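You operate a simulated robot arm through the tools that you are given. There is no shell and no other tool.

You run a simulated robot arm. Do the job below in one go: nothing can be reset, and whatever is moved stays where it is left.

JOB
Scour the steel plate with the blue lug clean and lay it in the green tray.
Fine: lay it on the bed of the cleaning block, swing the keep lever over to close the open side, then scour; afterwards swing the lever free; leave the pad on the black disc on the table. What is to be rubbed or washed off counts as gone when no trace of it is left.

It is judged by the outcome, as a careful person would: the job done as asked, and still so three seconds after it is handed in. It fails if anything else is knocked over, pushed out of place, dropped, spilled or broken.

ROBOT AND FRAMES
A 6-joint arm with a two-finger parallel gripper, fixed in place. Base frame: the origin is on the floor under the middle of its stand, x ahead of it, y to its left, z up; the work surface is at about z = 0.8. Units: m, degrees, N and s.
It reaches about 1.347 m from its shoulder. Its first joint turns from -166.0 to 166.0 degrees. Payload 3.91 kg.
The TCP is the grasp point between the finger pads, 0.03 m short of the fingertips. In the tool frame z runs along the fingers and y along their closing line. Largest opening 0.11 m; finger width 0.02, thickness 0.01; the body of the gripper, 0.048 by 0.112 m, starts 0.055 m behind the TCP.
Orientation is told as [roll, pitch, yaw] about the base's x, y, z axes, in that order, counted from this pose: with the fingers straight down and closing along the base's y, the tool's x points along the base's -x, its y along +y and its z along -z.

CONTROLS
- The arm moves only by the tool send_rows. Its argument "steps" is a list of rows, each a list of 6 numbers: the shift along the tool's x, y, z in units of 20 mm (1.0 is 20 mm), then the turn, a rotation vector about the tool's x, y, z in units of 4 degrees (1.0 is 4 degrees). In form: [[x, y, z, ax, ay, az], ...]. A call has 1 to 20 rows; each row shifts and turns the commanded pose from where the row before left it, along the tool's axes as they then stand. "hand" is the gripper command, from -1 (fully open) to 1 (shut), values between in proportion, set as the call begins (left out, the last holds). A call with a number of a shift or a turn outside -1 to 1 is refused whole. A row lasts 0.2 s, in which the tool goes at most 0.05 m and 8.6 degrees; a call with a longer step from one row to the next is refused whole, and so is a gripper value outside its range. Where a pose cannot be reached the arm comes as near as it can. A force on the tool above 90 N (or 10 N above the force at the start of the call, whichever is more), or a blocked arm, ends the call early, and 0.2 s more pass. Each finger travels about 0.108 m/s and halts on what it meets, pressing with about 35 N; the grip force reading is that of the motor and also rises with nothing between the fingers. The clock runs only during rows and for 0.2 s after the last one: add rows that do not move to give the fingers time. It gives the time, the measured TCP pose, the force on the tool (base axes), the opening and the grip force at its end, in the units of the frame above (readings bear some noise), with the torque about the TCP (base axes, N m) and any sound that the robot's microphone picked up.
- Cameras (640 x 400 px; columns grow to the right, rows downward): "scene" is fixed at [0.2197, 0.5005, 1.3926]; the picture's right is [-0.87, -0.49, 0.00], its down [-0.20, 0.36, -0.91] and it looks along [0.44, -0.80, -0.42] (base axes); focal length 368 px, centre (320, 200). "wrist" rides on the gripper at [0.072, 0.017, -0.103] in the tool frame; the picture's right is [-0.23, 0.97, 0.00], its down [-0.76, -0.18, -0.62] and it looks along [-0.61, -0.14, 0.78] (tool axes); focal length 222 px, centre (320, 200). There is no depth. A picture from a camera that has moved, and an enlarged one, comes with that camera's place and axes in the base frame and with its lens.
- capture(camera): a new picture of that camera. No time passes.
- close_up(camera, box): a new picture of the part [left, top, right, bottom] of that camera's present view, enlarged. No time passes.
- sign_off(): hands the job in; it is judged then, once.

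Places have to be worked out from the pictures, the camera data and where the tool is seen. Open the gripper and draw the arm clear of the work before you hand the job in, unless the task says otherwise.

The tools are called after "Request:" as name(argument=value, ...) on one line, values as JSON. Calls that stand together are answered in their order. send_rows: Moves the arm, as the interface text tells. Its arguments: {"type":"object","properties":{"steps":{"type":"array","items":{"type":"array","items":{"type":"number"}}},"hand":{"type":"number"}},"required":["steps"]} The other tools are called the same way: capture (camera) takes a picture; close_up (camera, box) takes an enlarged picture of a part of a camera's view; sign_off () hands the job in.

At the start:

```text
time_s: 0.0
tool_pos: [0.4928, -0.5363, 1.1412]
tool_rot: [-0.2, 0.0, 0.0]
wrist_force: [0.1, 0.6, 0.8]
ft_torque: [-0.02, 0.0, -0.03]
grip_width: 0.1099
gripper_force: 0.0
```

scene: 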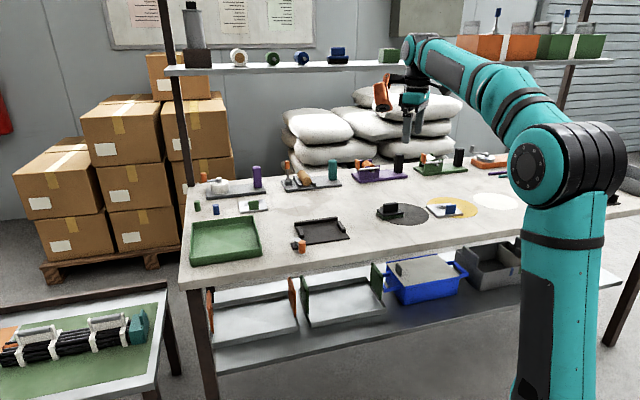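
wrist: 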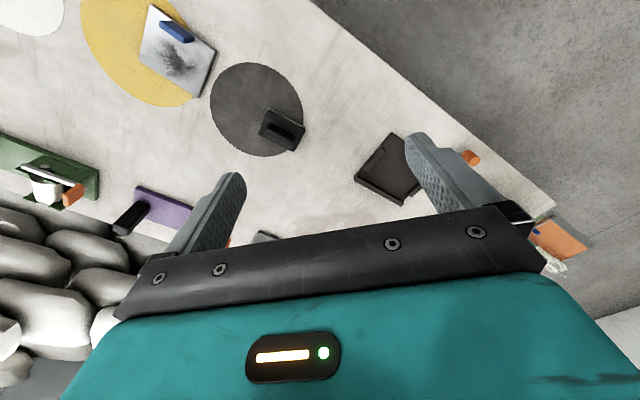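

I start by looking more closely at the table: the plate with the blue lug appears to be on the yellow disc, the pad on the black disc, and the cleaning block is the dark one with walls. I take enlarged pictures to make sure.

Request:
close_up(camera="scene", box=[360, 180, 520, 260])

Request:
close_up(camera="scene", box=[180, 180, 360, 270])

Request:
close_up(camera="wrist", box=[80, 0, 320, 160])

Request:
close_up(camera="wrist", box=[320, 100, 520, 230])

```text
4.00 times, centred on (440, 220) of scene
camera zoom: at [0.2197, 0.5005, 1.3926], right [-0.87, -0.49, 0.0], down [-0.2, 0.36, -0.91], along [0.44, -0.8, -0.42], focal length 1472 px, centre (-160, 120)
```

zoom: 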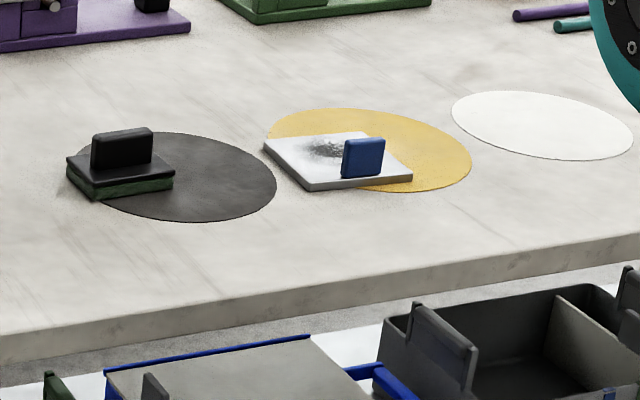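

```text
3.56 times, centred on (270, 225) of scene
camera zoom: at [0.2197, 0.5005, 1.3926], right [-0.87, -0.49, 0.0], down [-0.2, 0.36, -0.91], along [0.44, -0.8, -0.42], focal length 1308 px, centre (498, 111)
```

zoom: 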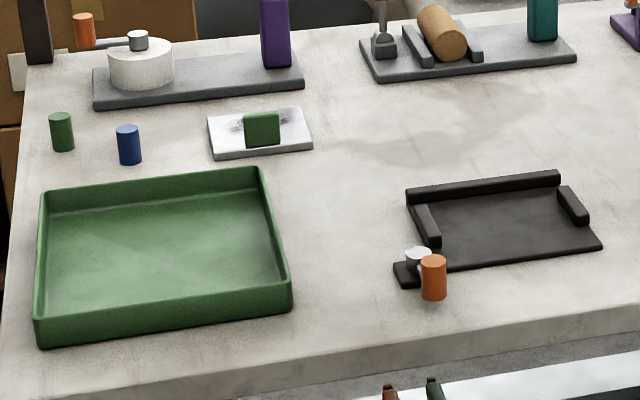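

```text
2.50 times, centred on (200, 80) of wrist
camera zoom: at [0.4183, -0.5201, 1.2443], right [0.23, 0.97, 0.0], down [0.76, -0.18, 0.62], along [0.61, -0.14, -0.78], focal length 555 px, centre (620, 500)
```

zoom: 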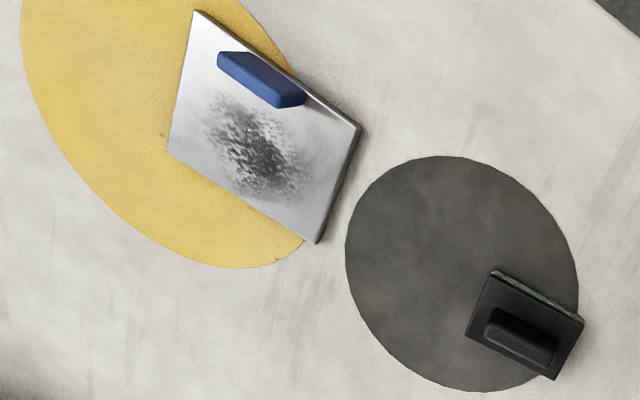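

```text
3.08 times, centred on (420, 165) of wrist
camera zoom: at [0.4183, -0.5201, 1.2443], right [0.23, 0.97, 0.0], down [0.76, -0.18, 0.62], along [0.61, -0.14, -0.78], focal length 684 px, centre (12, 308)
```

zoom: 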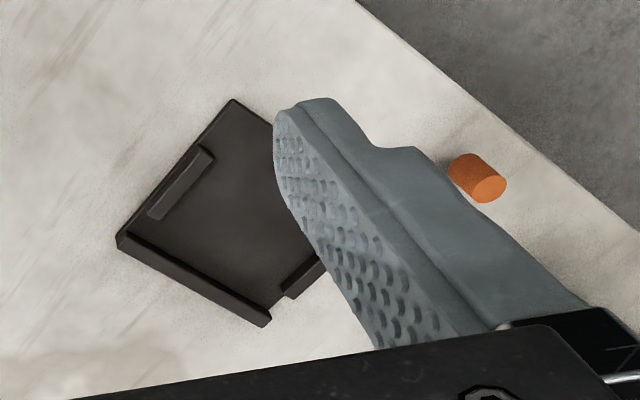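

The plate with the blue lug lies half on the yellow disc at about (0.41, -0.76), the pad stands at the edge of the black disc, and the block with its orange-knobbed lever is next to the green tray. I enlarge the lever, pad and block further.

Request:
close_up(camera="scene", box=[285, 210, 355, 254])

Request:
close_up(camera="scene", box=[370, 190, 430, 230])

Request:
close_up(camera="scene", box=[420, 195, 480, 233])

Request:
close_up(camera="scene", box=[180, 150, 340, 250])

```text
9.09 times, centred on (320, 232) of scene
camera zoom: at [0.2197, 0.5005, 1.3926], right [-0.87, -0.49, 0.0], down [-0.2, 0.36, -0.91], along [0.44, -0.8, -0.42], focal length 3345 px, centre (320, -91)
```

zoom: 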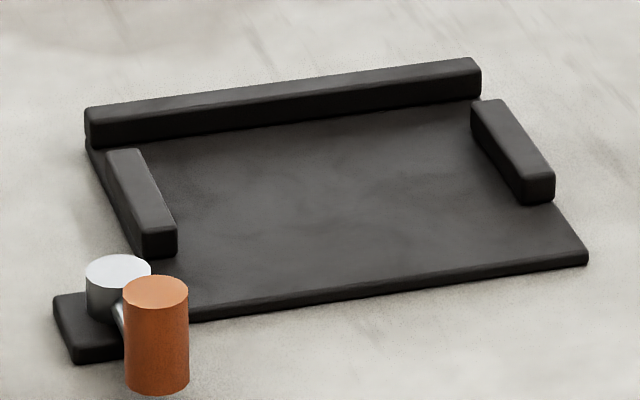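

```text
10.00 times, centred on (400, 210) of scene
camera zoom: at [0.2197, 0.5005, 1.3926], right [-0.87, -0.49, 0.0], down [-0.2, 0.36, -0.91], along [0.44, -0.8, -0.42], focal length 3680 px, centre (-480, 100)
```

zoom: 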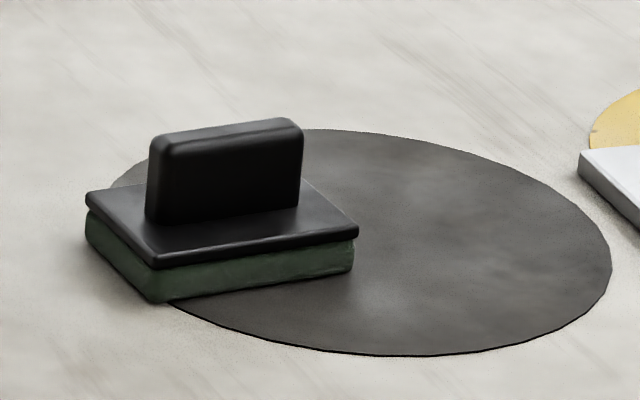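

```text
10.53 times, centred on (450, 214) of scene
camera zoom: at [0.2197, 0.5005, 1.3926], right [-0.87, -0.49, 0.0], down [-0.2, 0.36, -0.91], along [0.44, -0.8, -0.42], focal length 3873 px, centre (-1048, 53)
```

zoom: 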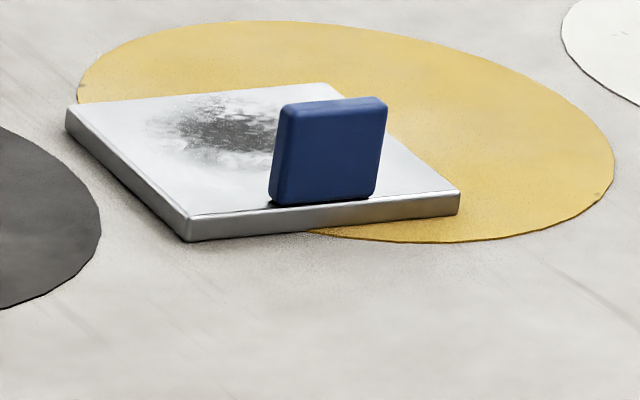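

```text
4.00 times, centred on (260, 200) of scene
camera zoom: at [0.2197, 0.5005, 1.3926], right [-0.87, -0.49, 0.0], down [-0.2, 0.36, -0.91], along [0.44, -0.8, -0.42], focal length 1472 px, centre (560, 200)
```

zoom: 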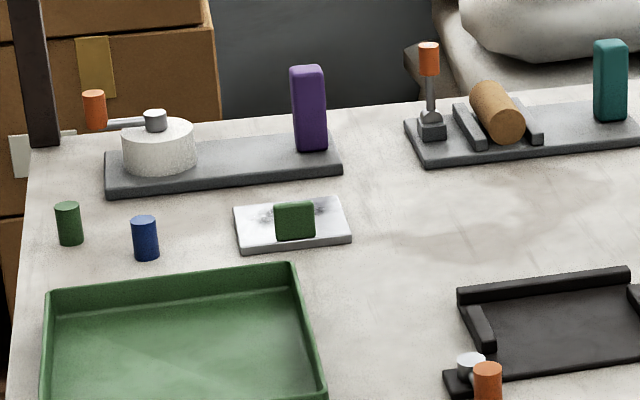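

The plate is about 0.10 x 0.09 m with a 0.035 m high lug on its robot-side edge. The block sits near (0.71, -0.41) with its open side facing the robot. The lever pivot is near (0.745, -0.31), with the knob sticking out in front of it. I move the tool above the block to look down with the wrist camera.

Request:
send_rows(steps=[[-0.99, 0.62, 0.41, 0, 0, 0], [-0.99, 0.62, 0.41, 0, 0, 0], [-0.99, 0.62, 0.41, 0, 0, 0], [-0.99, 0.62, 0.41, 0, 0, 0], [-0.99, 0.62, 0.41, 0, 0, 0], [-0.99, 0.62, 0.41, 0, 0, 0], [-0.99, 0.62, 0.41, 0, 0, 0], [-0.99, 0.62, 0.41, 0, 0, 0], [-0.99, 0.62, 0.41, 0, 0, 0], [-0.99, 0.62, 0.41, 0, 0, 0], [-0.99, 0.62, 0.41, 0, 0, 0], [0, 0, 0, 0, 0, 0]], hand=-1)

Request:
capture(camera="wrist")

Request:
capture(camera="scene")

```text
time_s: 2.6
tool_pos: [0.711, -0.4001, 1.0514]
tool_rot: [-0.1, -0.1, 0.0]
wrist_force: [-0.6, 0.3, -0.2]
ft_torque: [-0.02, 0.02, 0.03]
grip_width: 0.1099
gripper_force: 0.0
```

```text
taken
camera wrist: at [0.6368, -0.3838, 1.1538], right [0.23, 0.97, 0.0], down [0.76, -0.18, 0.62], along [0.61, -0.14, -0.78], focal length 222 px, centre (320, 200)
```

wrist: 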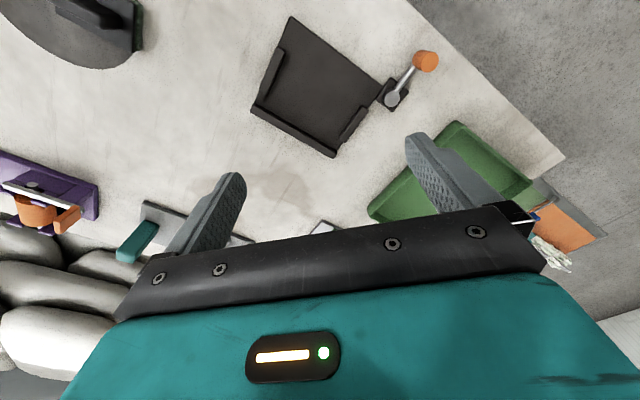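

```text
taken
```

scene: 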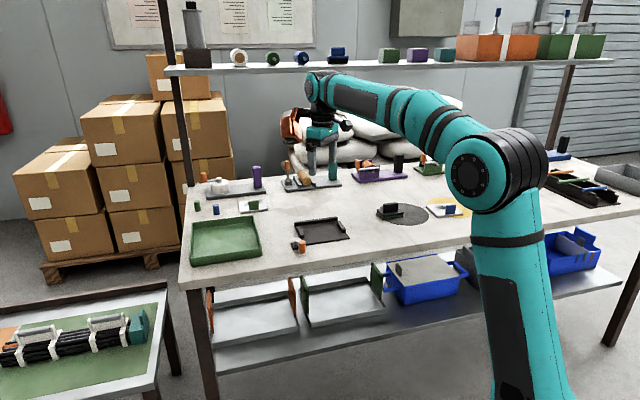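

The whole block and lever are now visible in the wrist view. I enlarge that part to measure it.

Request:
close_up(camera="wrist", box=[230, 0, 470, 160])

Request:
close_up(camera="wrist", box=[350, 20, 470, 120])

Request:
close_up(camera="scene", box=[285, 232, 325, 258])

```text
2.50 times, centred on (350, 80) of wrist
camera zoom: at [0.6368, -0.3838, 1.1538], right [0.23, 0.97, 0.0], down [0.76, -0.18, 0.62], along [0.61, -0.14, -0.78], focal length 555 px, centre (245, 500)
```

zoom: 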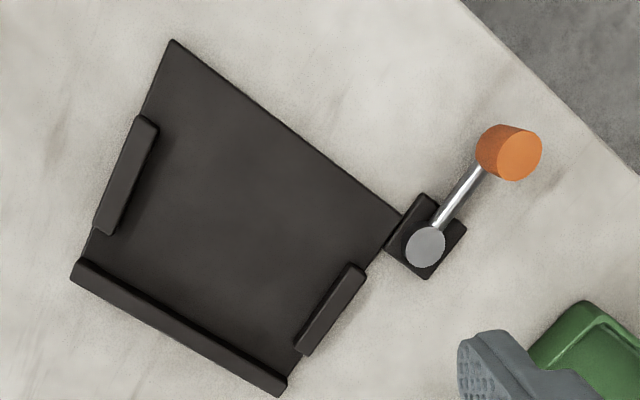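

```text
4.00 times, centred on (410, 70) of wrist
camera zoom: at [0.6368, -0.3838, 1.1538], right [0.23, 0.97, 0.0], down [0.76, -0.18, 0.62], along [0.61, -0.14, -0.78], focal length 888 px, centre (-40, 720)
```

zoom: 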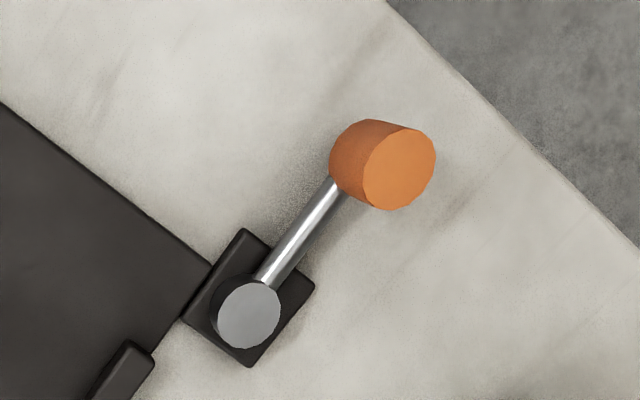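

```text
15.38 times, centred on (305, 245) of scene
camera zoom: at [0.2197, 0.5005, 1.3926], right [-0.87, -0.49, 0.0], down [-0.2, 0.36, -0.91], along [0.44, -0.8, -0.42], focal length 5661 px, centre (551, -492)
```

zoom: 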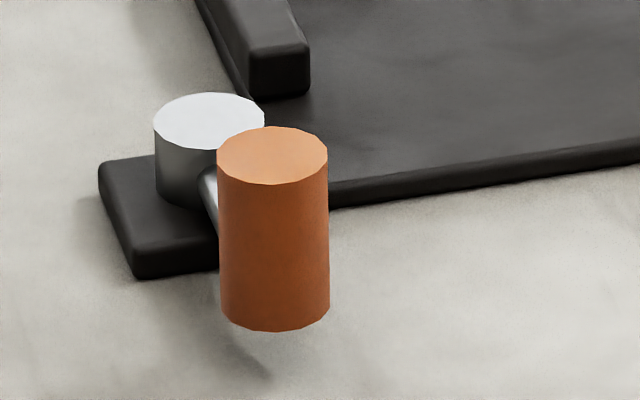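

From this view I get the block turned 45 degrees: front edge from (0.622, -0.416) to (0.725, -0.313), inner width about 0.12, and back wall about 0.113 from the front. The lever pivot is near (0.739, -0.306) and the knob near (0.701, -0.266), top at z≈0.847. Next I fly over to the plate and turn about 41° to line up with its lug, still high up.

Request:
send_rows(steps=[[0.97, -0.962, 0, 0, 0, 0], [0.97, -0.962, 0, 0, 0, 0], [0.97, -0.962, 0, 0, 0, 0], [0.97, -0.962, 0, 0, 0, 0], [0.97, -0.962, 0, 0, 0, 0], [0.97, -0.962, 0, 0, 0, 0], [0.97, -0.962, 0, 0, 0, 0], [0.97, -0.962, 0, 0, 0, 0], [0.97, -0.962, 0, 0, 0, 0], [0.97, -0.962, 0, 0, 0, 0], [0.97, -0.962, 0, 0, 0, 0], [0.97, -0.962, 0, 0, 0, 0], [0.97, -0.962, 0, 0, 0, 0], [0.97, -0.962, 0, 0, 0, 0], [0.97, -0.962, 0, 0, 0, 0], [0.97, -0.962, 0, 0, 0, 0], [0.97, -0.962, 0, 0, 0, 0]])

Request:
send_rows(steps=[[0, 0, 0, 0, 0, -0.932], [0, 0, 0, 0, 0, -0.932], [0, 0, 0, 0, 0, -0.932], [0, 0, 0, 0, 0, -0.932], [0, 0, 0, 0, 0, -0.932], [0, 0, 0, 0, 0, -0.932], [0, 0, 0, 0, 0, -0.932], [0, 0, 0, 0, 0, -0.932], [0, 0, 0, 0, 0, -0.932], [0, 0, 0, 0, 0, -0.932], [0, 0, 0, 0, 0, -0.932], [0, 0, 0, 0, 0, 0]])

Request:
capture(camera="wrist")

```text
time_s: 6.2
tool_pos: [0.3798, -0.7259, 1.052]
tool_rot: [-0.1, 0.0, 0.0]
wrist_force: [-0.3, 0.2, 0.6]
ft_torque: [-0.02, 0.01, 0.01]
grip_width: 0.1098
gripper_force: 0.1
```

```text
time_s: 8.8
tool_pos: [0.3795, -0.727, 1.0515]
tool_rot: [0.0, 0.0, 41.1]
wrist_force: [-0.8, -0.3, -0.3]
ft_torque: [0.0, 0.0, -0.03]
grip_width: 0.1099
gripper_force: 0.2
```

```text
taken
camera wrist: at [0.3126, -0.7618, 1.1545], right [-0.47, 0.88, 0.0], down [0.69, 0.37, 0.62], along [0.55, 0.29, -0.78], focal length 222 px, centre (320, 200)
```

wrist: 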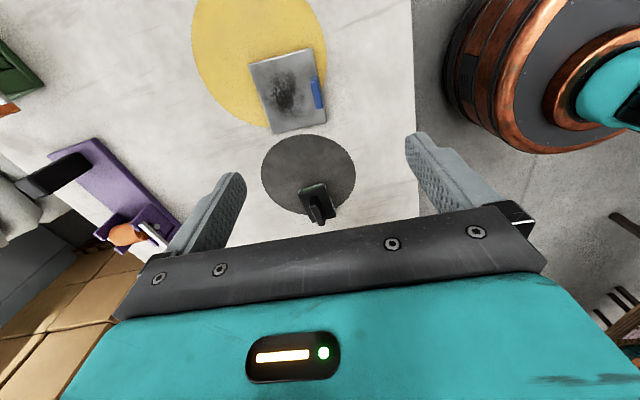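

The plate is directly below. I enlarge it to measure the lug and the stain.

Request:
close_up(camera="wrist", box=[230, 30, 350, 150])

Request:
close_up(camera="wrist", box=[240, 120, 370, 230])

```text
3.33 times, centred on (290, 90) of wrist
camera zoom: at [0.3126, -0.7618, 1.1545], right [-0.47, 0.88, 0.0], down [0.69, 0.37, 0.62], along [0.55, 0.29, -0.78], focal length 740 px, centre (420, 567)
```

zoom: 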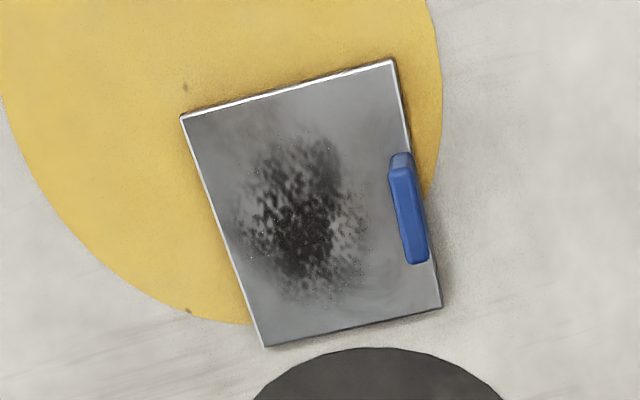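

```text
3.64 times, centred on (305, 175) of wrist
camera zoom: at [0.3126, -0.7618, 1.1545], right [-0.47, 0.88, 0.0], down [0.69, 0.37, 0.62], along [0.55, 0.29, -0.78], focal length 808 px, centre (374, 291)
```

zoom: 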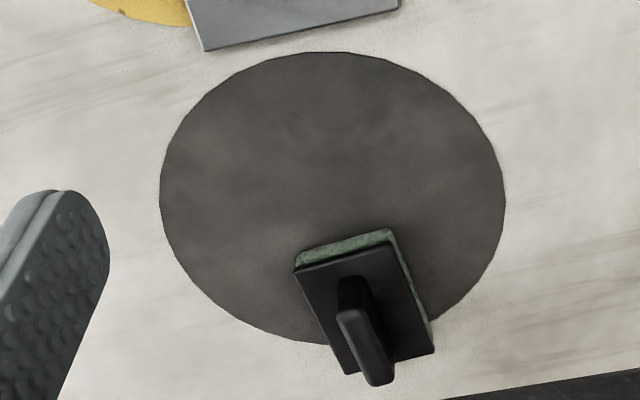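

I measure the plate as roughly 0.10 x 0.09 m, turned about 40.5°, with its lug centre near (0.379, -0.732) and its lug top at z≈0.845. I come down to about z=0.93 with a small correction and a half-open gripper for a closer check.

Request:
send_rows(steps=[[0.2, -0.2, 1, 0, 0, 0], [0, 0, 1, 0, 0, 0], [0, 0, 1, 0, 0, 0], [0, 0, 1, 0, 0, 0], [0, 0, 1, 0, 0, 0], [0, 0, 1, 0, 0, 0], [0, 0, 0, 0, 0, 0]], hand=-0.1)

Request:
capture(camera="wrist")

Request:
close_up(camera="scene", box=[400, 150, 500, 230])

```text
time_s: 10.4
tool_pos: [0.3786, -0.734, 0.9311]
tool_rot: [0.1, 0.0, 41.0]
wrist_force: [-0.6, -0.5, -1.1]
ft_torque: [-0.03, -0.04, -0.04]
grip_width: 0.0603
gripper_force: 0.0
```

```text
taken
camera wrist: at [0.312, -0.7681, 1.0337], right [-0.47, 0.88, 0.0], down [0.69, 0.37, 0.62], along [0.55, 0.29, -0.78], focal length 222 px, centre (320, 200)
```

wrist: 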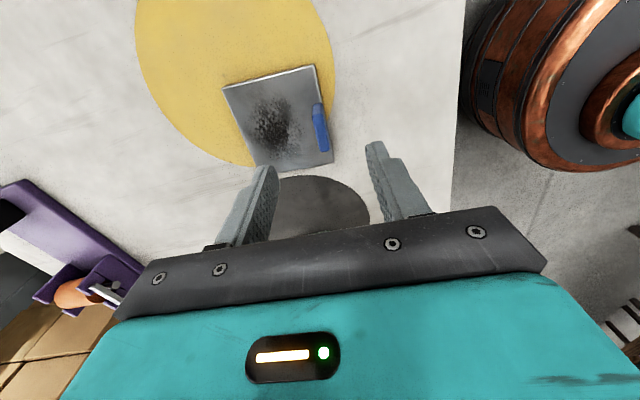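

```text
5.00 times, centred on (450, 190) of scene
camera zoom: at [0.2197, 0.5005, 1.3926], right [-0.87, -0.49, 0.0], down [-0.2, 0.36, -0.91], along [0.44, -0.8, -0.42], focal length 1840 px, centre (-330, 250)
```

zoom: 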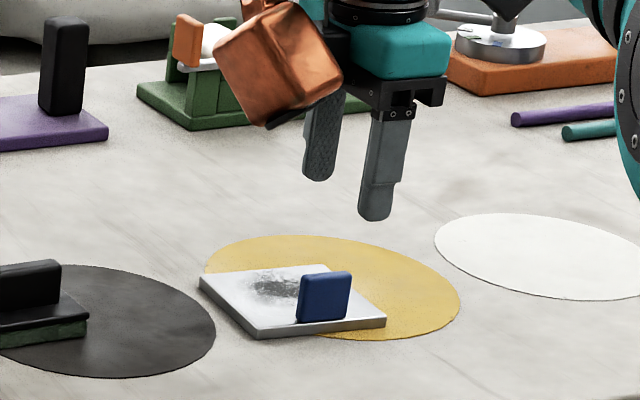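

The lug looks close to the middle between the fingers; I enlarge to check the offset.

Request:
close_up(camera="wrist", box=[210, 60, 410, 185])

```text
3.20 times, centred on (310, 122) of wrist
camera zoom: at [0.312, -0.7681, 1.0337], right [-0.47, 0.88, 0.0], down [0.69, 0.37, 0.62], along [0.55, 0.29, -0.78], focal length 711 px, centre (352, 448)
```

zoom: 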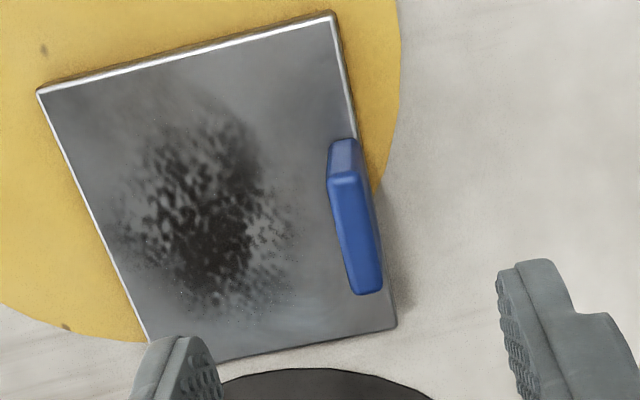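

The lug is within 2 mm of the tool's axis and the angle is about 40°. I trim the yaw slightly and go down to z≈0.847, so the tips stay about 6 mm above the plate.

Request:
send_rows(steps=[[0, 0.09, 1, 0, 0, 0.2], [0, 0, 1, 0, 0, 0], [0, 0, 1, 0, 0, 0], [0, 0, 0.8, 0, 0, 0], [0, 0, 0.4, 0, 0, 0], [0, 0, 0, 0, 0, 0]])

Request:
close_up(camera="scene", box=[400, 160, 490, 230])

Request:
capture(camera="wrist")

```text
time_s: 11.8
tool_pos: [0.3777, -0.7313, 0.847]
tool_rot: [0.0, 0.0, 40.2]
wrist_force: [0.3, -0.2, 0.7]
ft_torque: [-0.01, 0.0, 0.01]
grip_width: 0.0606
gripper_force: 0.0
```

```text
5.71 times, centred on (445, 195) of scene
camera zoom: at [0.2197, 0.5005, 1.3926], right [-0.87, -0.49, 0.0], down [-0.2, 0.36, -0.91], along [0.44, -0.8, -0.42], focal length 2103 px, centre (-394, 229)
```

zoom: 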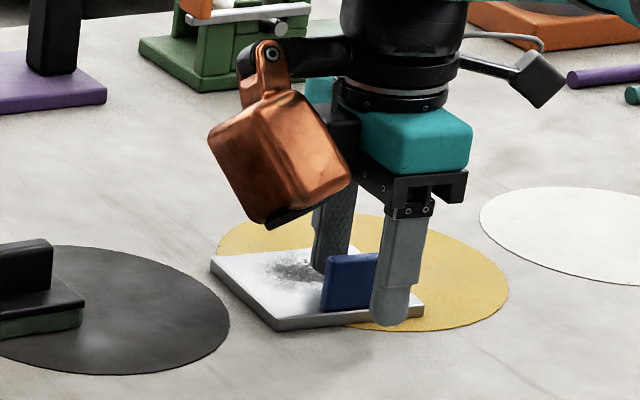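

```text
taken
camera wrist: at [0.3108, -0.7656, 0.95], right [-0.46, 0.89, 0.0], down [0.7, 0.36, 0.62], along [0.55, 0.28, -0.78], focal length 222 px, centre (320, 200)
```

wrist: 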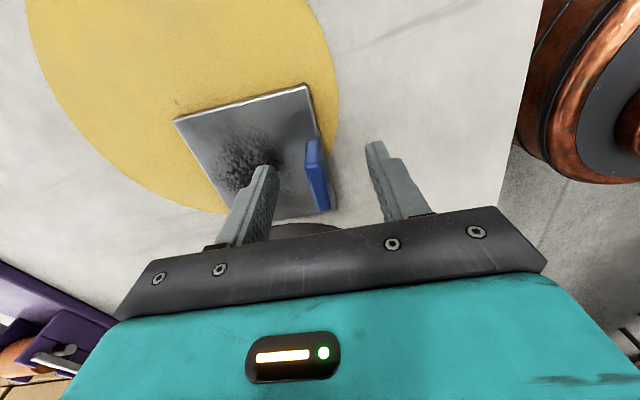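

The fingers straddle the lug, with the tips clear of the plate. I shift 3 mm along the lug toward its middle and close the gripper on it.

Request:
send_rows(steps=[[-0.15, 0, 0, 0, 0, 0], [0, 0, 0, 0, 0, 0]])

Request:
send_rows(steps=[[0, 0, 0, 0, 0, 0], [0, 0, 0, 0, 0, 0], [0, 0, 0, 0, 0, 0], [0, 0, 0, 0, 0, 0], [0, 0, 0, 0, 0, 0]], hand=1)

Request:
capture(camera="wrist")

```text
time_s: 12.4
tool_pos: [0.3804, -0.7291, 0.8467]
tool_rot: [0.0, 0.0, 40.2]
wrist_force: [0.4, 0.8, -0.5]
ft_torque: [0.0, 0.01, -0.02]
grip_width: 0.0609
gripper_force: 0.1
```

```text
time_s: 13.6
tool_pos: [0.3808, -0.7282, 0.8472]
tool_rot: [0.0, 0.0, 40.2]
wrist_force: [-0.5, -0.1, 1.1]
ft_torque: [-0.03, 0.06, 0.05]
grip_width: 0.0095
gripper_force: 34.8
```

```text
taken
camera wrist: at [0.3133, -0.7635, 0.9501], right [-0.46, 0.89, 0.0], down [0.7, 0.36, 0.62], along [0.55, 0.28, -0.78], focal length 222 px, centre (320, 200)
```

wrist: 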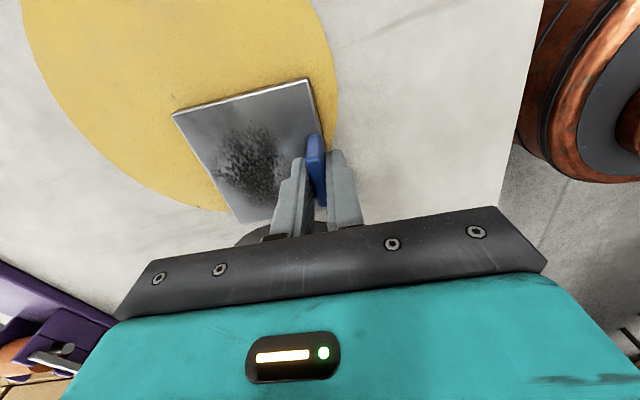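

The gripper holds at 9.5 mm with 35 N, which fits the lug. I lift slowly to check that the plate comes along level.

Request:
send_rows(steps=[[0, 0, -0.3, 0, 0, 0], [0, 0, -0.5, 0, 0, 0], [0, 0, -0.7, 0, 0, 0], [0, 0, -0.8, 0, 0, 0], [0, 0, -0.8, 0, 0, 0], [0, 0, 0, 0, 0, 0]])

Request:
capture(camera="wrist")

Request:
close_up(camera="scene", box=[390, 140, 490, 230])

```text
time_s: 15.0
tool_pos: [0.3806, -0.7284, 0.9091]
tool_rot: [0.0, 0.0, 40.2]
wrist_force: [0.4, -0.1, -2.1]
ft_torque: [0.07, 0.09, 0.03]
grip_width: 0.0095
gripper_force: 35.8
```

```text
taken
camera wrist: at [0.3137, -0.7636, 1.0118], right [-0.46, 0.89, 0.0], down [0.7, 0.36, 0.62], along [0.55, 0.28, -0.78], focal length 222 px, centre (320, 200)
```

wrist: 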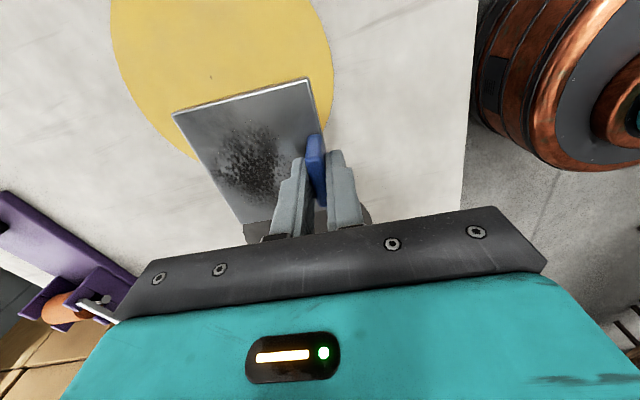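

```text
4.44 times, centred on (440, 185) of scene
camera zoom: at [0.2197, 0.5005, 1.3926], right [-0.87, -0.49, 0.0], down [-0.2, 0.36, -0.91], along [0.44, -0.8, -0.42], focal length 1636 px, centre (-213, 267)
```

zoom: 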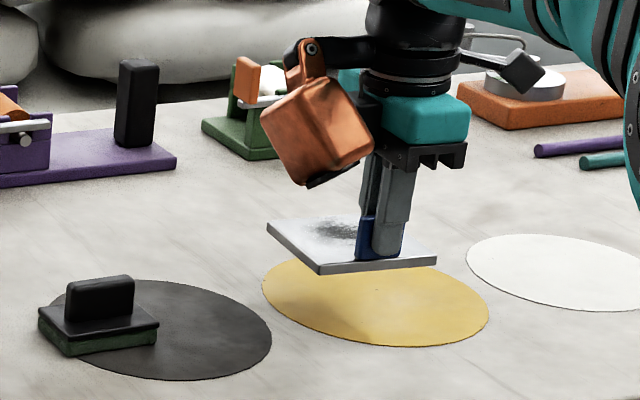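

The plate lifts level and weighs only about 2 N. I enlarge the wrist view to measure the plate relative to the tool before carrying it.

Request:
close_up(camera="wrist", box=[150, 60, 390, 240])

```text
2.22 times, centred on (270, 150) of wrist
camera zoom: at [0.3137, -0.7636, 1.0118], right [-0.46, 0.89, 0.0], down [0.7, 0.36, 0.62], along [0.55, 0.28, -0.78], focal length 494 px, centre (431, 311)
```

zoom: 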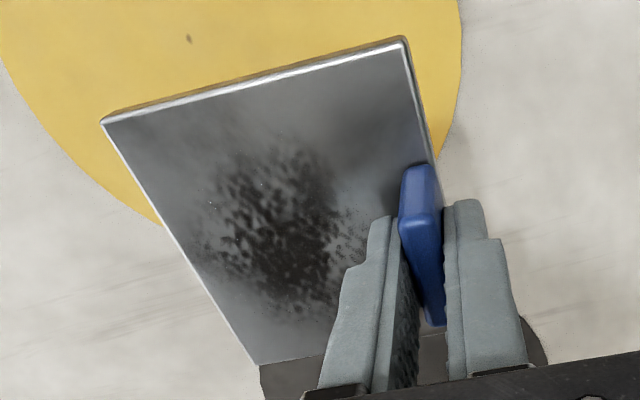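

The plate is held square to the tool: its front edge is about 5 mm in front of the TCP and its back edge about 82 mm behind it. I raise it, turn to 45° and carry it over the bed.

Request:
send_rows(steps=[[0, 0, -0.6, 0, 0, 0], [0, 0, -0.8, 0, 0, 0], [0, 0, -0.8, 0, 0, 0], [0, 0, -0.8, 0, 0, 0], [0, 0, -0.6, 0, 0, -0.4], [0, 0, -0.4, 0, 0, -0.4], [0, 0, 0, 0, 0, -0.4]])

Request:
send_rows(steps=[[-0.5, 0.05, 0, 0, 0, 0], [-0.957, 0.05, 0, 0, 0, 0], [-0.957, 0.05, 0, 0, 0, 0], [-0.957, 0.05, 0, 0, 0, 0], [-0.957, 0.05, 0, 0, 0, 0], [-0.957, 0.05, 0, 0, 0, 0], [-0.957, 0.05, 0, 0, 0, 0], [-0.957, 0.05, 0, 0, 0, 0], [-0.957, 0.05, 0, 0, 0, 0], [-0.957, 0.05, 0, 0, 0, 0], [-0.957, 0.05, 0, 0, 0, 0], [-0.957, 0.05, 0, 0, 0, 0], [-0.957, 0.05, 0, 0, 0, 0]])

Request:
send_rows(steps=[[-0.957, 0.05, 0, 0, 0, 0], [-0.957, 0.05, 0, 0, 0, 0], [-0.957, 0.05, 0, 0, 0, 0], [-0.957, 0.05, 0, 0, 0, 0], [-0.957, 0.05, 0, 0, 0, 0], [-0.957, 0.05, 0, 0, 0, 0], [-0.957, 0.05, 0, 0, 0, 0], [-0.957, 0.05, 0, 0, 0, 0], [-0.957, 0.05, 0, 0, 0, 0], [-0.957, 0.05, 0, 0, 0, 0], [-0.957, 0.05, 0, 0, 0, 0], [-0.47, 0.05, 0, 0, 0, 0], [0, 0, 0, 0, 0, 0]])

Request:
capture(camera="wrist")

Request:
capture(camera="scene")

```text
time_s: 16.6
tool_pos: [0.38, -0.7289, 0.9891]
tool_rot: [0.0, 0.0, 45.0]
wrist_force: [0.6, -1.3, -1.4]
ft_torque: [0.05, 0.02, -0.01]
grip_width: 0.0095
gripper_force: 34.9
```

```text
time_s: 19.4
tool_pos: [0.5401, -0.5504, 0.9891]
tool_rot: [-0.1, 0.0, 45.1]
wrist_force: [0.2, -0.3, -2.2]
ft_torque: [0.07, 0.03, 0.0]
grip_width: 0.0098
gripper_force: 34.7
```

```text
time_s: 22.2
tool_pos: [0.6876, -0.3864, 0.9888]
tool_rot: [0.0, 0.1, 45.0]
wrist_force: [1.1, 0.8, -2.2]
ft_torque: [0.08, 0.06, -0.02]
grip_width: 0.0096
gripper_force: 34.8
```

```text
taken
camera wrist: at [0.6231, -0.4264, 1.0912], right [-0.53, 0.85, 0.0], down [0.66, 0.41, 0.62], along [0.53, 0.33, -0.78], focal length 222 px, centre (320, 200)
```

wrist: 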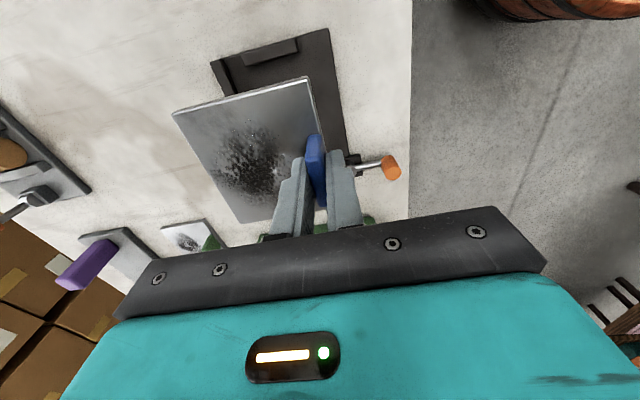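

```text
taken
```

scene: 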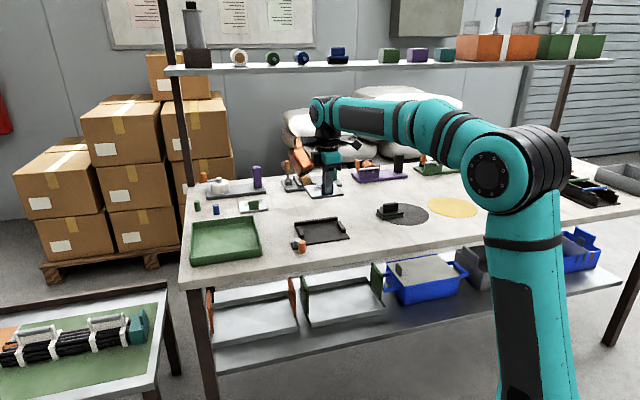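

The plate hangs above the block. I check from an enlarged view how it lines up with the bed's walls before lowering.

Request:
close_up(camera="wrist", box=[160, 20, 420, 240])

Request:
close_up(camera="scene", box=[270, 150, 380, 260])

```text
1.82 times, centred on (290, 130) of wrist
camera zoom: at [0.6231, -0.4264, 1.0912], right [-0.53, 0.85, 0.0], down [0.66, 0.41, 0.62], along [0.53, 0.33, -0.78], focal length 404 px, centre (374, 327)
```

zoom: 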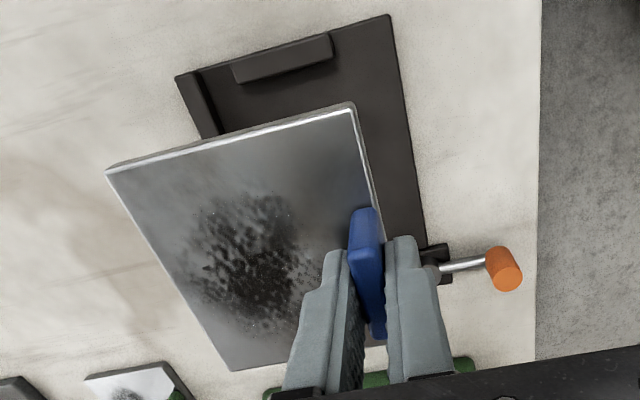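

```text
3.64 times, centred on (325, 205) of scene
camera zoom: at [0.2197, 0.5005, 1.3926], right [-0.87, -0.49, 0.0], down [-0.2, 0.36, -0.91], along [0.44, -0.8, -0.42], focal length 1338 px, centre (302, 182)
```

zoom: 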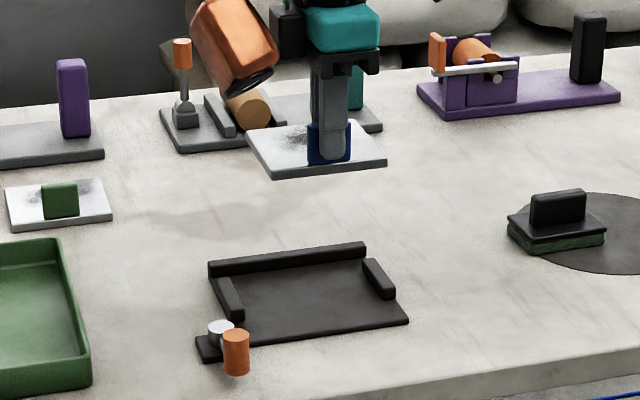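

The wall positions agree with my earlier estimate: the far wall inner face leaves about 5 mm to the plate and the back wall about 3 to 5 mm. I shift 1.5 mm to the front and lower to just above the bed.

Request:
send_rows(steps=[[0, 0.07, 0.7, 0, 0, 0], [0, 0, 0.9, 0, 0, 0], [0, 0, 0.9, 0, 0, 0], [0, 0, 0.9, 0, 0, 0], [0, 0, 0.9, 0, 0, 0], [0, 0, 0.8, 0, 0, 0], [0, 0, 0.6, 0, 0, 0], [0, 0, 0, 0, 0, 0]])

Request:
capture(camera="wrist")

Request:
close_up(camera="scene", box=[275, 190, 365, 260])

```text
time_s: 24.0
tool_pos: [0.6858, -0.3863, 0.8754]
tool_rot: [0.0, 0.1, 45.0]
wrist_force: [0.6, 0.7, -2.3]
ft_torque: [0.07, 0.04, 0.03]
grip_width: 0.0097
gripper_force: 34.8
```

```text
taken
camera wrist: at [0.6214, -0.426, 0.9778], right [-0.53, 0.85, 0.0], down [0.66, 0.41, 0.62], along [0.53, 0.33, -0.78], focal length 222 px, centre (320, 200)
```

wrist: 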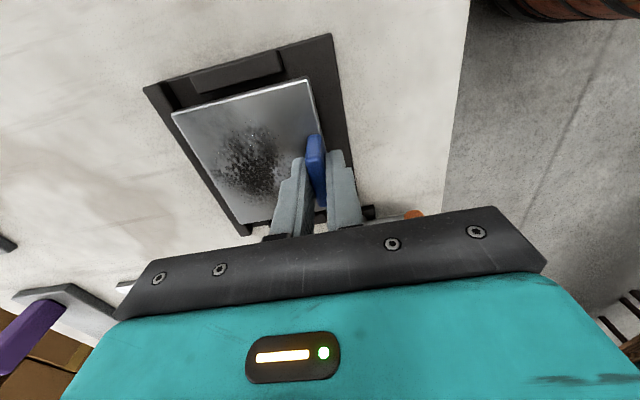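

```text
5.71 times, centred on (320, 225) of scene
camera zoom: at [0.2197, 0.5005, 1.3926], right [-0.87, -0.49, 0.0], down [-0.2, 0.36, -0.91], along [0.44, -0.8, -0.42], focal length 2103 px, centre (320, 57)
```

zoom: 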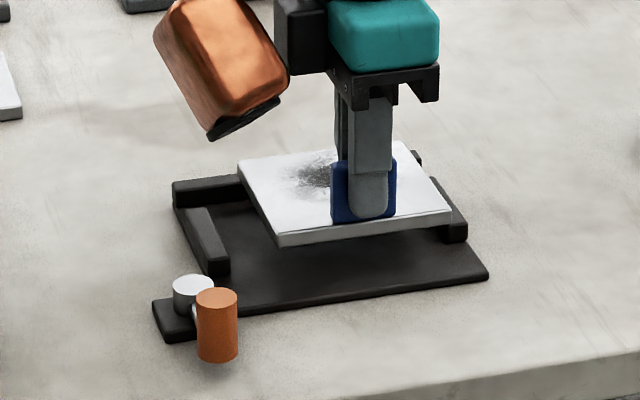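

Clearances look right on all sides (about 4 mm to the far wall, which agrees between both cameras). I lower to just above expected contact.

Request:
send_rows(steps=[[0, 0, 0.3, 0, 0, 0], [0, 0, 0.3, 0, 0, 0], [0, 0, 0.2, 0, 0, 0], [0, 0, 0, 0, 0, 0]])

Request:
close_up(camera="scene", box=[285, 205, 355, 255])

Request:
close_up(camera="wrist", box=[130, 20, 390, 240])

```text
time_s: 25.0
tool_pos: [0.6867, -0.3867, 0.8597]
tool_rot: [0.0, 0.1, 45.1]
wrist_force: [-1.0, 0.9, -2.3]
ft_torque: [0.03, 0.11, -0.03]
grip_width: 0.0098
gripper_force: 35.5
```

```text
8.00 times, centred on (320, 230) of scene
camera zoom: at [0.2197, 0.5005, 1.3926], right [-0.87, -0.49, 0.0], down [-0.2, 0.36, -0.91], along [0.44, -0.8, -0.42], focal length 2944 px, centre (320, -40)
```

zoom: 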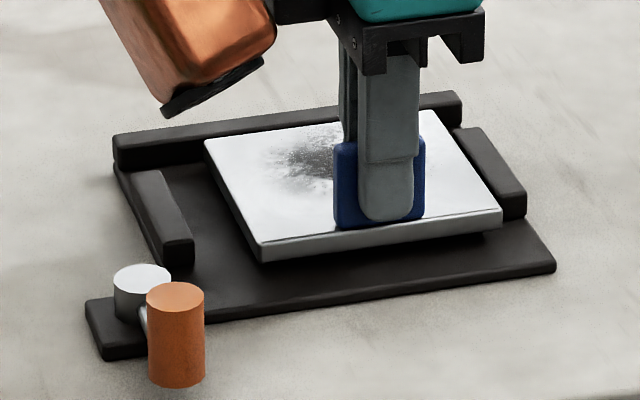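

```text
1.82 times, centred on (260, 130) of wrist
camera zoom: at [0.622, -0.426, 0.9618], right [-0.53, 0.85, 0.0], down [0.66, 0.41, 0.62], along [0.53, 0.33, -0.78], focal length 404 px, centre (429, 327)
```

zoom: 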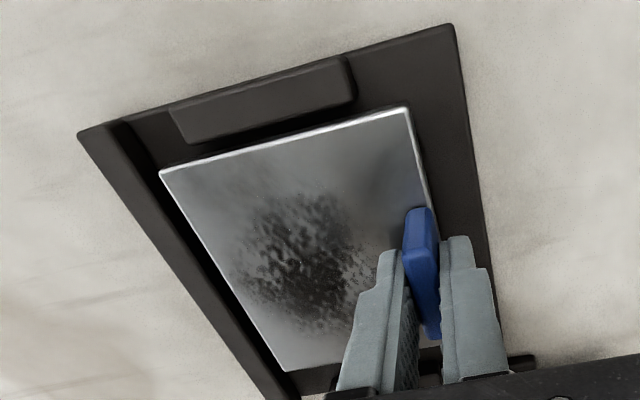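

The plate is inside all three walls with a few millimetres to spare. I lower in 1–2 mm steps until it rests on the bed.

Request:
send_rows(steps=[[0, 0, 0.1, 0, 0, 0], [0, 0, 0.08, 0, 0, 0], [0, 0, 0, 0, 0, 0]])

```text
time_s: 25.8
tool_pos: [0.6857, -0.3862, 0.8558]
tool_rot: [0.0, 0.1, 45.0]
wrist_force: [-0.4, -0.5, -1.5]
ft_torque: [0.06, 0.07, -0.03]
grip_width: 0.0098
gripper_force: 34.9
```

No contact yet (the force still shows the plate's weight). I go on in small steps.

Request:
send_rows(steps=[[0, 0, 0.06, 0, 0, 0], [0, 0, 0.05, 0, 0, 0], [0, 0, 0, 0, 0, 0]])

Request:
close_up(camera="scene", box=[285, 205, 355, 255])

```text
time_s: 26.6
tool_pos: [0.686, -0.3863, 0.8525]
tool_rot: [0.0, 0.1, 45.1]
wrist_force: [0.0, 0.1, -2.4]
ft_torque: [0.05, 0.02, -0.03]
grip_width: 0.0098
gripper_force: 35.3
```

```text
8.00 times, centred on (320, 230) of scene
camera zoom: at [0.2197, 0.5005, 1.3926], right [-0.87, -0.49, 0.0], down [-0.2, 0.36, -0.91], along [0.44, -0.8, -0.42], focal length 2944 px, centre (320, -40)
```

zoom: 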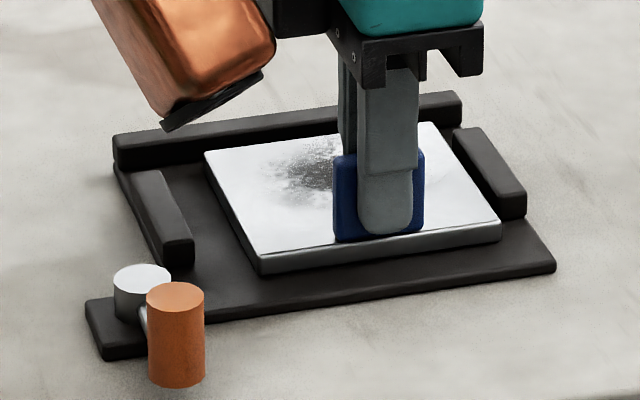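

Still hanging, but nearly down. I go another 2 mm.

Request:
send_rows(steps=[[0, 0, 0.05, 0, 0, 0], [0, 0, 0.05, 0, 0, 0], [0, 0, 0, 0, 0, 0]])

```text
time_s: 27.4
tool_pos: [0.6868, -0.387, 0.8526]
tool_rot: [-0.3, 0.1, 45.0]
wrist_force: [5.2, -1.7, 25.8]
ft_torque: [-0.06, -0.02, 0.03]
grip_width: 0.0097
gripper_force: 35.2
```

Contact: the bed now pushes back with about 26 N. I ease up by 1.5 mm of command and open the fingers to release the plate.

Request:
send_rows(steps=[[0, 0, -0.08, 0, 0, 0], [0, 0, 0, 0, 0, 0]])

Request:
send_rows(steps=[[0, 0, 0, 0, 0, 0], [0, 0, 0, 0, 0, 0], [0, 0, 0, 0, 0, 0], [0, 0, 0, 0, 0, 0]], hand=0.2)

Request:
close_up(camera="scene", box=[285, 205, 355, 255])

```text
time_s: 28.0
tool_pos: [0.6858, -0.3859, 0.853]
tool_rot: [0.1, 0.0, 45.0]
wrist_force: [5.2, -1.5, 16.1]
ft_torque: [0.3, -0.42, -0.08]
grip_width: 0.0096
gripper_force: 34.7
```

```text
time_s: 29.0
tool_pos: [0.6868, -0.3865, 0.8525]
tool_rot: [0.0, 0.1, 45.0]
wrist_force: [-1.0, 0.3, 0.1]
ft_torque: [0.0, 0.0, 0.0]
grip_width: 0.044
gripper_force: 0.1
```

```text
8.00 times, centred on (320, 230) of scene
camera zoom: at [0.2197, 0.5005, 1.3926], right [-0.87, -0.49, 0.0], down [-0.2, 0.36, -0.91], along [0.44, -0.8, -0.42], focal length 2944 px, centre (320, -40)
```

zoom: 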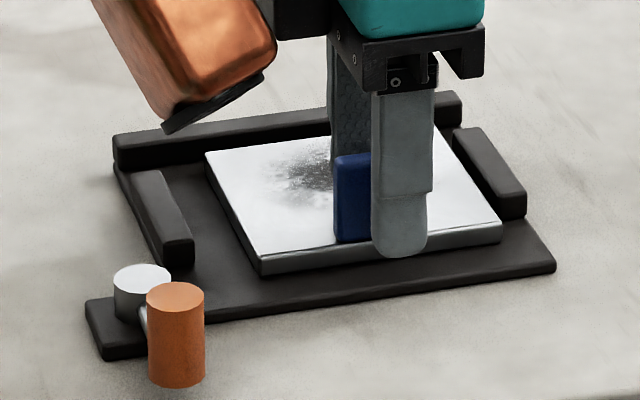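

The plate rests on the bed and is free of the fingers. I rise straight up and look again.

Request:
send_rows(steps=[[0, 0, -0.5, 0, 0, 0], [0, 0, -1, 0, 0, 0], [0, 0, -1, 0, 0, 0], [0, 0, -1, 0, 0, 0], [0, 0, -1, 0, 0, 0], [0, 0, -1, 0, 0, 0], [0, 0, 0, 0, 0, 0]])

Request:
close_up(camera="wrist", box=[200, 0, 440, 180])

Request:
close_up(camera="scene", box=[285, 205, 355, 255])

```text
time_s: 30.6
tool_pos: [0.6857, -0.3852, 0.9637]
tool_rot: [0.0, 0.1, 45.0]
wrist_force: [-0.2, 0.2, 0.5]
ft_torque: [0.0, 0.01, 0.01]
grip_width: 0.0439
gripper_force: 0.2
```

```text
2.22 times, centred on (320, 90) of wrist
camera zoom: at [0.6222, -0.4252, 1.0663], right [-0.53, 0.85, 0.0], down [0.66, 0.41, 0.62], along [0.53, 0.33, -0.78], focal length 494 px, centre (320, 444)
```

zoom: 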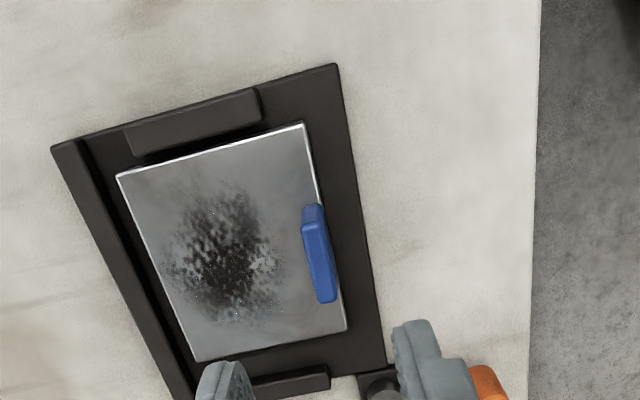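

```text
8.00 times, centred on (320, 230) of scene
camera zoom: at [0.2197, 0.5005, 1.3926], right [-0.87, -0.49, 0.0], down [-0.2, 0.36, -0.91], along [0.44, -0.8, -0.42], focal length 2944 px, centre (320, -40)
```

zoom: 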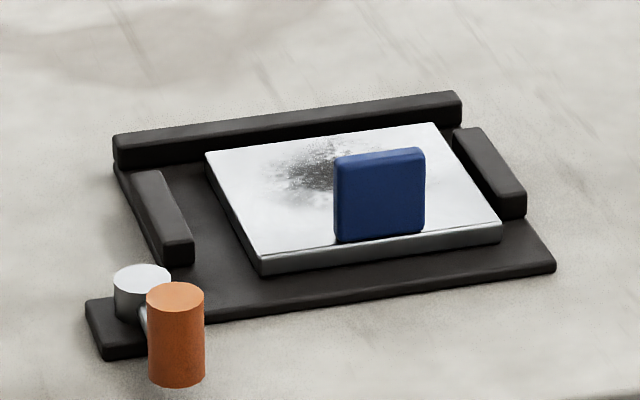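

The plate lies squarely on the bed with about 18 mm of bed free at the open side, where the knob should pass. Next I turn the tool to -45° so its fingers can straddle the knob tangentially, and move over the knob for a closer measurement.

Request:
send_rows(steps=[[0, 0, 0, 0, 0, 1], [0, 0, 0, 0, 0, 1], [0, 0, 0, 0, 0, 1], [0, 0, 0, 0, 0, 1], [0, 0, 0, 0, 0, 1], [0, 0, 0, 0, 0, 1], [0, 0, 0, 0, 0, 1], [0, 0, 0, 0, 0, 1], [0, 0, 0, 0, 0, 1], [0, 0, 0, 0, 0, 1], [0, 0, 0, 0, 0, 1], [0, 0, 0, 0, 0, 1], [0, 0, 0, 0, 0, 1], [0, 0, 0, 0, 0, 1], [0, 0, 0, 0, 0, 1], [0, 0, 0, 0, 0, 1], [0, 0, 0, 0, 0, 1], [0, 0, 0, 0, 0, 1], [0, 0, 0, 0, 0, 1], [0, 0, 0, 0, 0, 1]])

Request:
send_rows(steps=[[0, 0, 0, 0, 0, 0.834], [0, 0, 0, 0, 0, 0.833], [0, 0, 0, 0, 0, 0.833], [0.732, 0.951, 0, 0, 0, 0], [0.732, 0.951, 0, 0, 0, 0], [0.732, 0.951, 0, 0, 0, 0], [0.732, 0.951, 0, 0, 0, 0], [0.732, 0.951, 0, 0, 0, 0], [0, 0, 0, 0, 0, 0]])

Request:
capture(camera="wrist")

Request:
capture(camera="scene")

```text
time_s: 34.8
tool_pos: [0.6861, -0.3862, 0.9619]
tool_rot: [0.0, 0.1, -35.1]
wrist_force: [-0.5, 0.0, -0.3]
ft_torque: [-0.02, -0.01, 0.0]
grip_width: 0.0438
gripper_force: 0.1
```

```text
time_s: 36.8
tool_pos: [0.7019, -0.266, 0.9627]
tool_rot: [-0.1, 0.0, -45.0]
wrist_force: [-0.2, -0.5, 0.1]
ft_torque: [-0.02, -0.02, 0.0]
grip_width: 0.044
gripper_force: 0.0
```

```text
taken
camera wrist: at [0.6607, -0.2038, 1.0657], right [0.85, 0.53, 0.0], down [0.41, -0.66, 0.62], along [0.33, -0.53, -0.78], focal length 222 px, centre (320, 200)
```

wrist: 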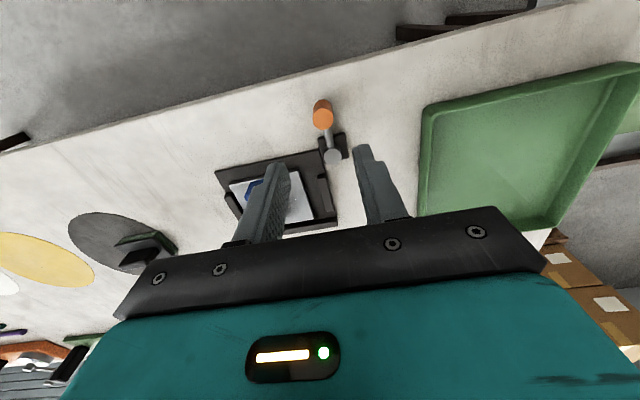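

```text
taken
```

scene: 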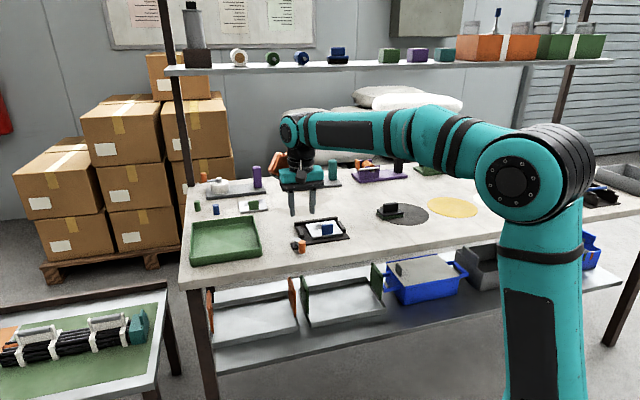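

The tool is above the knob. I enlarge the wrist view on the lever to measure the knob and pivot.

Request:
close_up(camera="wrist", box=[270, 80, 390, 180])

Request:
close_up(camera="scene", box=[270, 170, 360, 260])

```text
4.00 times, centred on (330, 130) of wrist
camera zoom: at [0.6607, -0.2038, 1.0657], right [0.85, 0.53, 0.0], down [0.41, -0.66, 0.62], along [0.33, -0.53, -0.78], focal length 888 px, centre (280, 480)
```

zoom: 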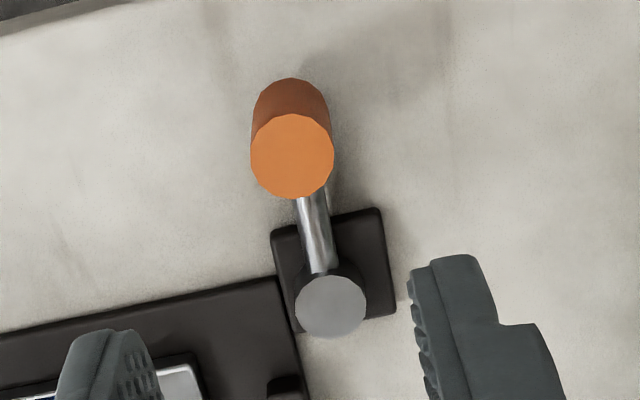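

```text
4.44 times, centred on (315, 215) of scene
camera zoom: at [0.2197, 0.5005, 1.3926], right [-0.87, -0.49, 0.0], down [-0.2, 0.36, -0.91], along [0.44, -0.8, -0.42], focal length 1636 px, centre (342, 133)
```

zoom: 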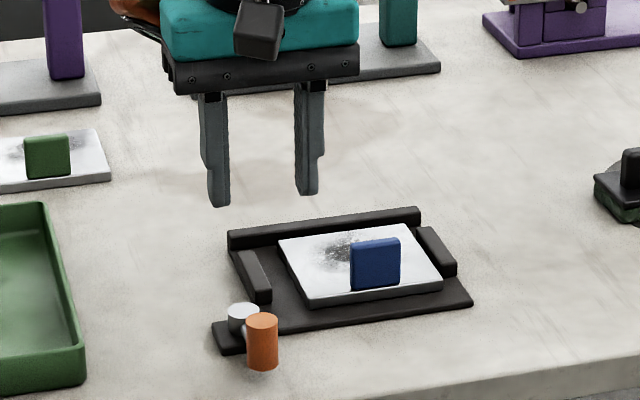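

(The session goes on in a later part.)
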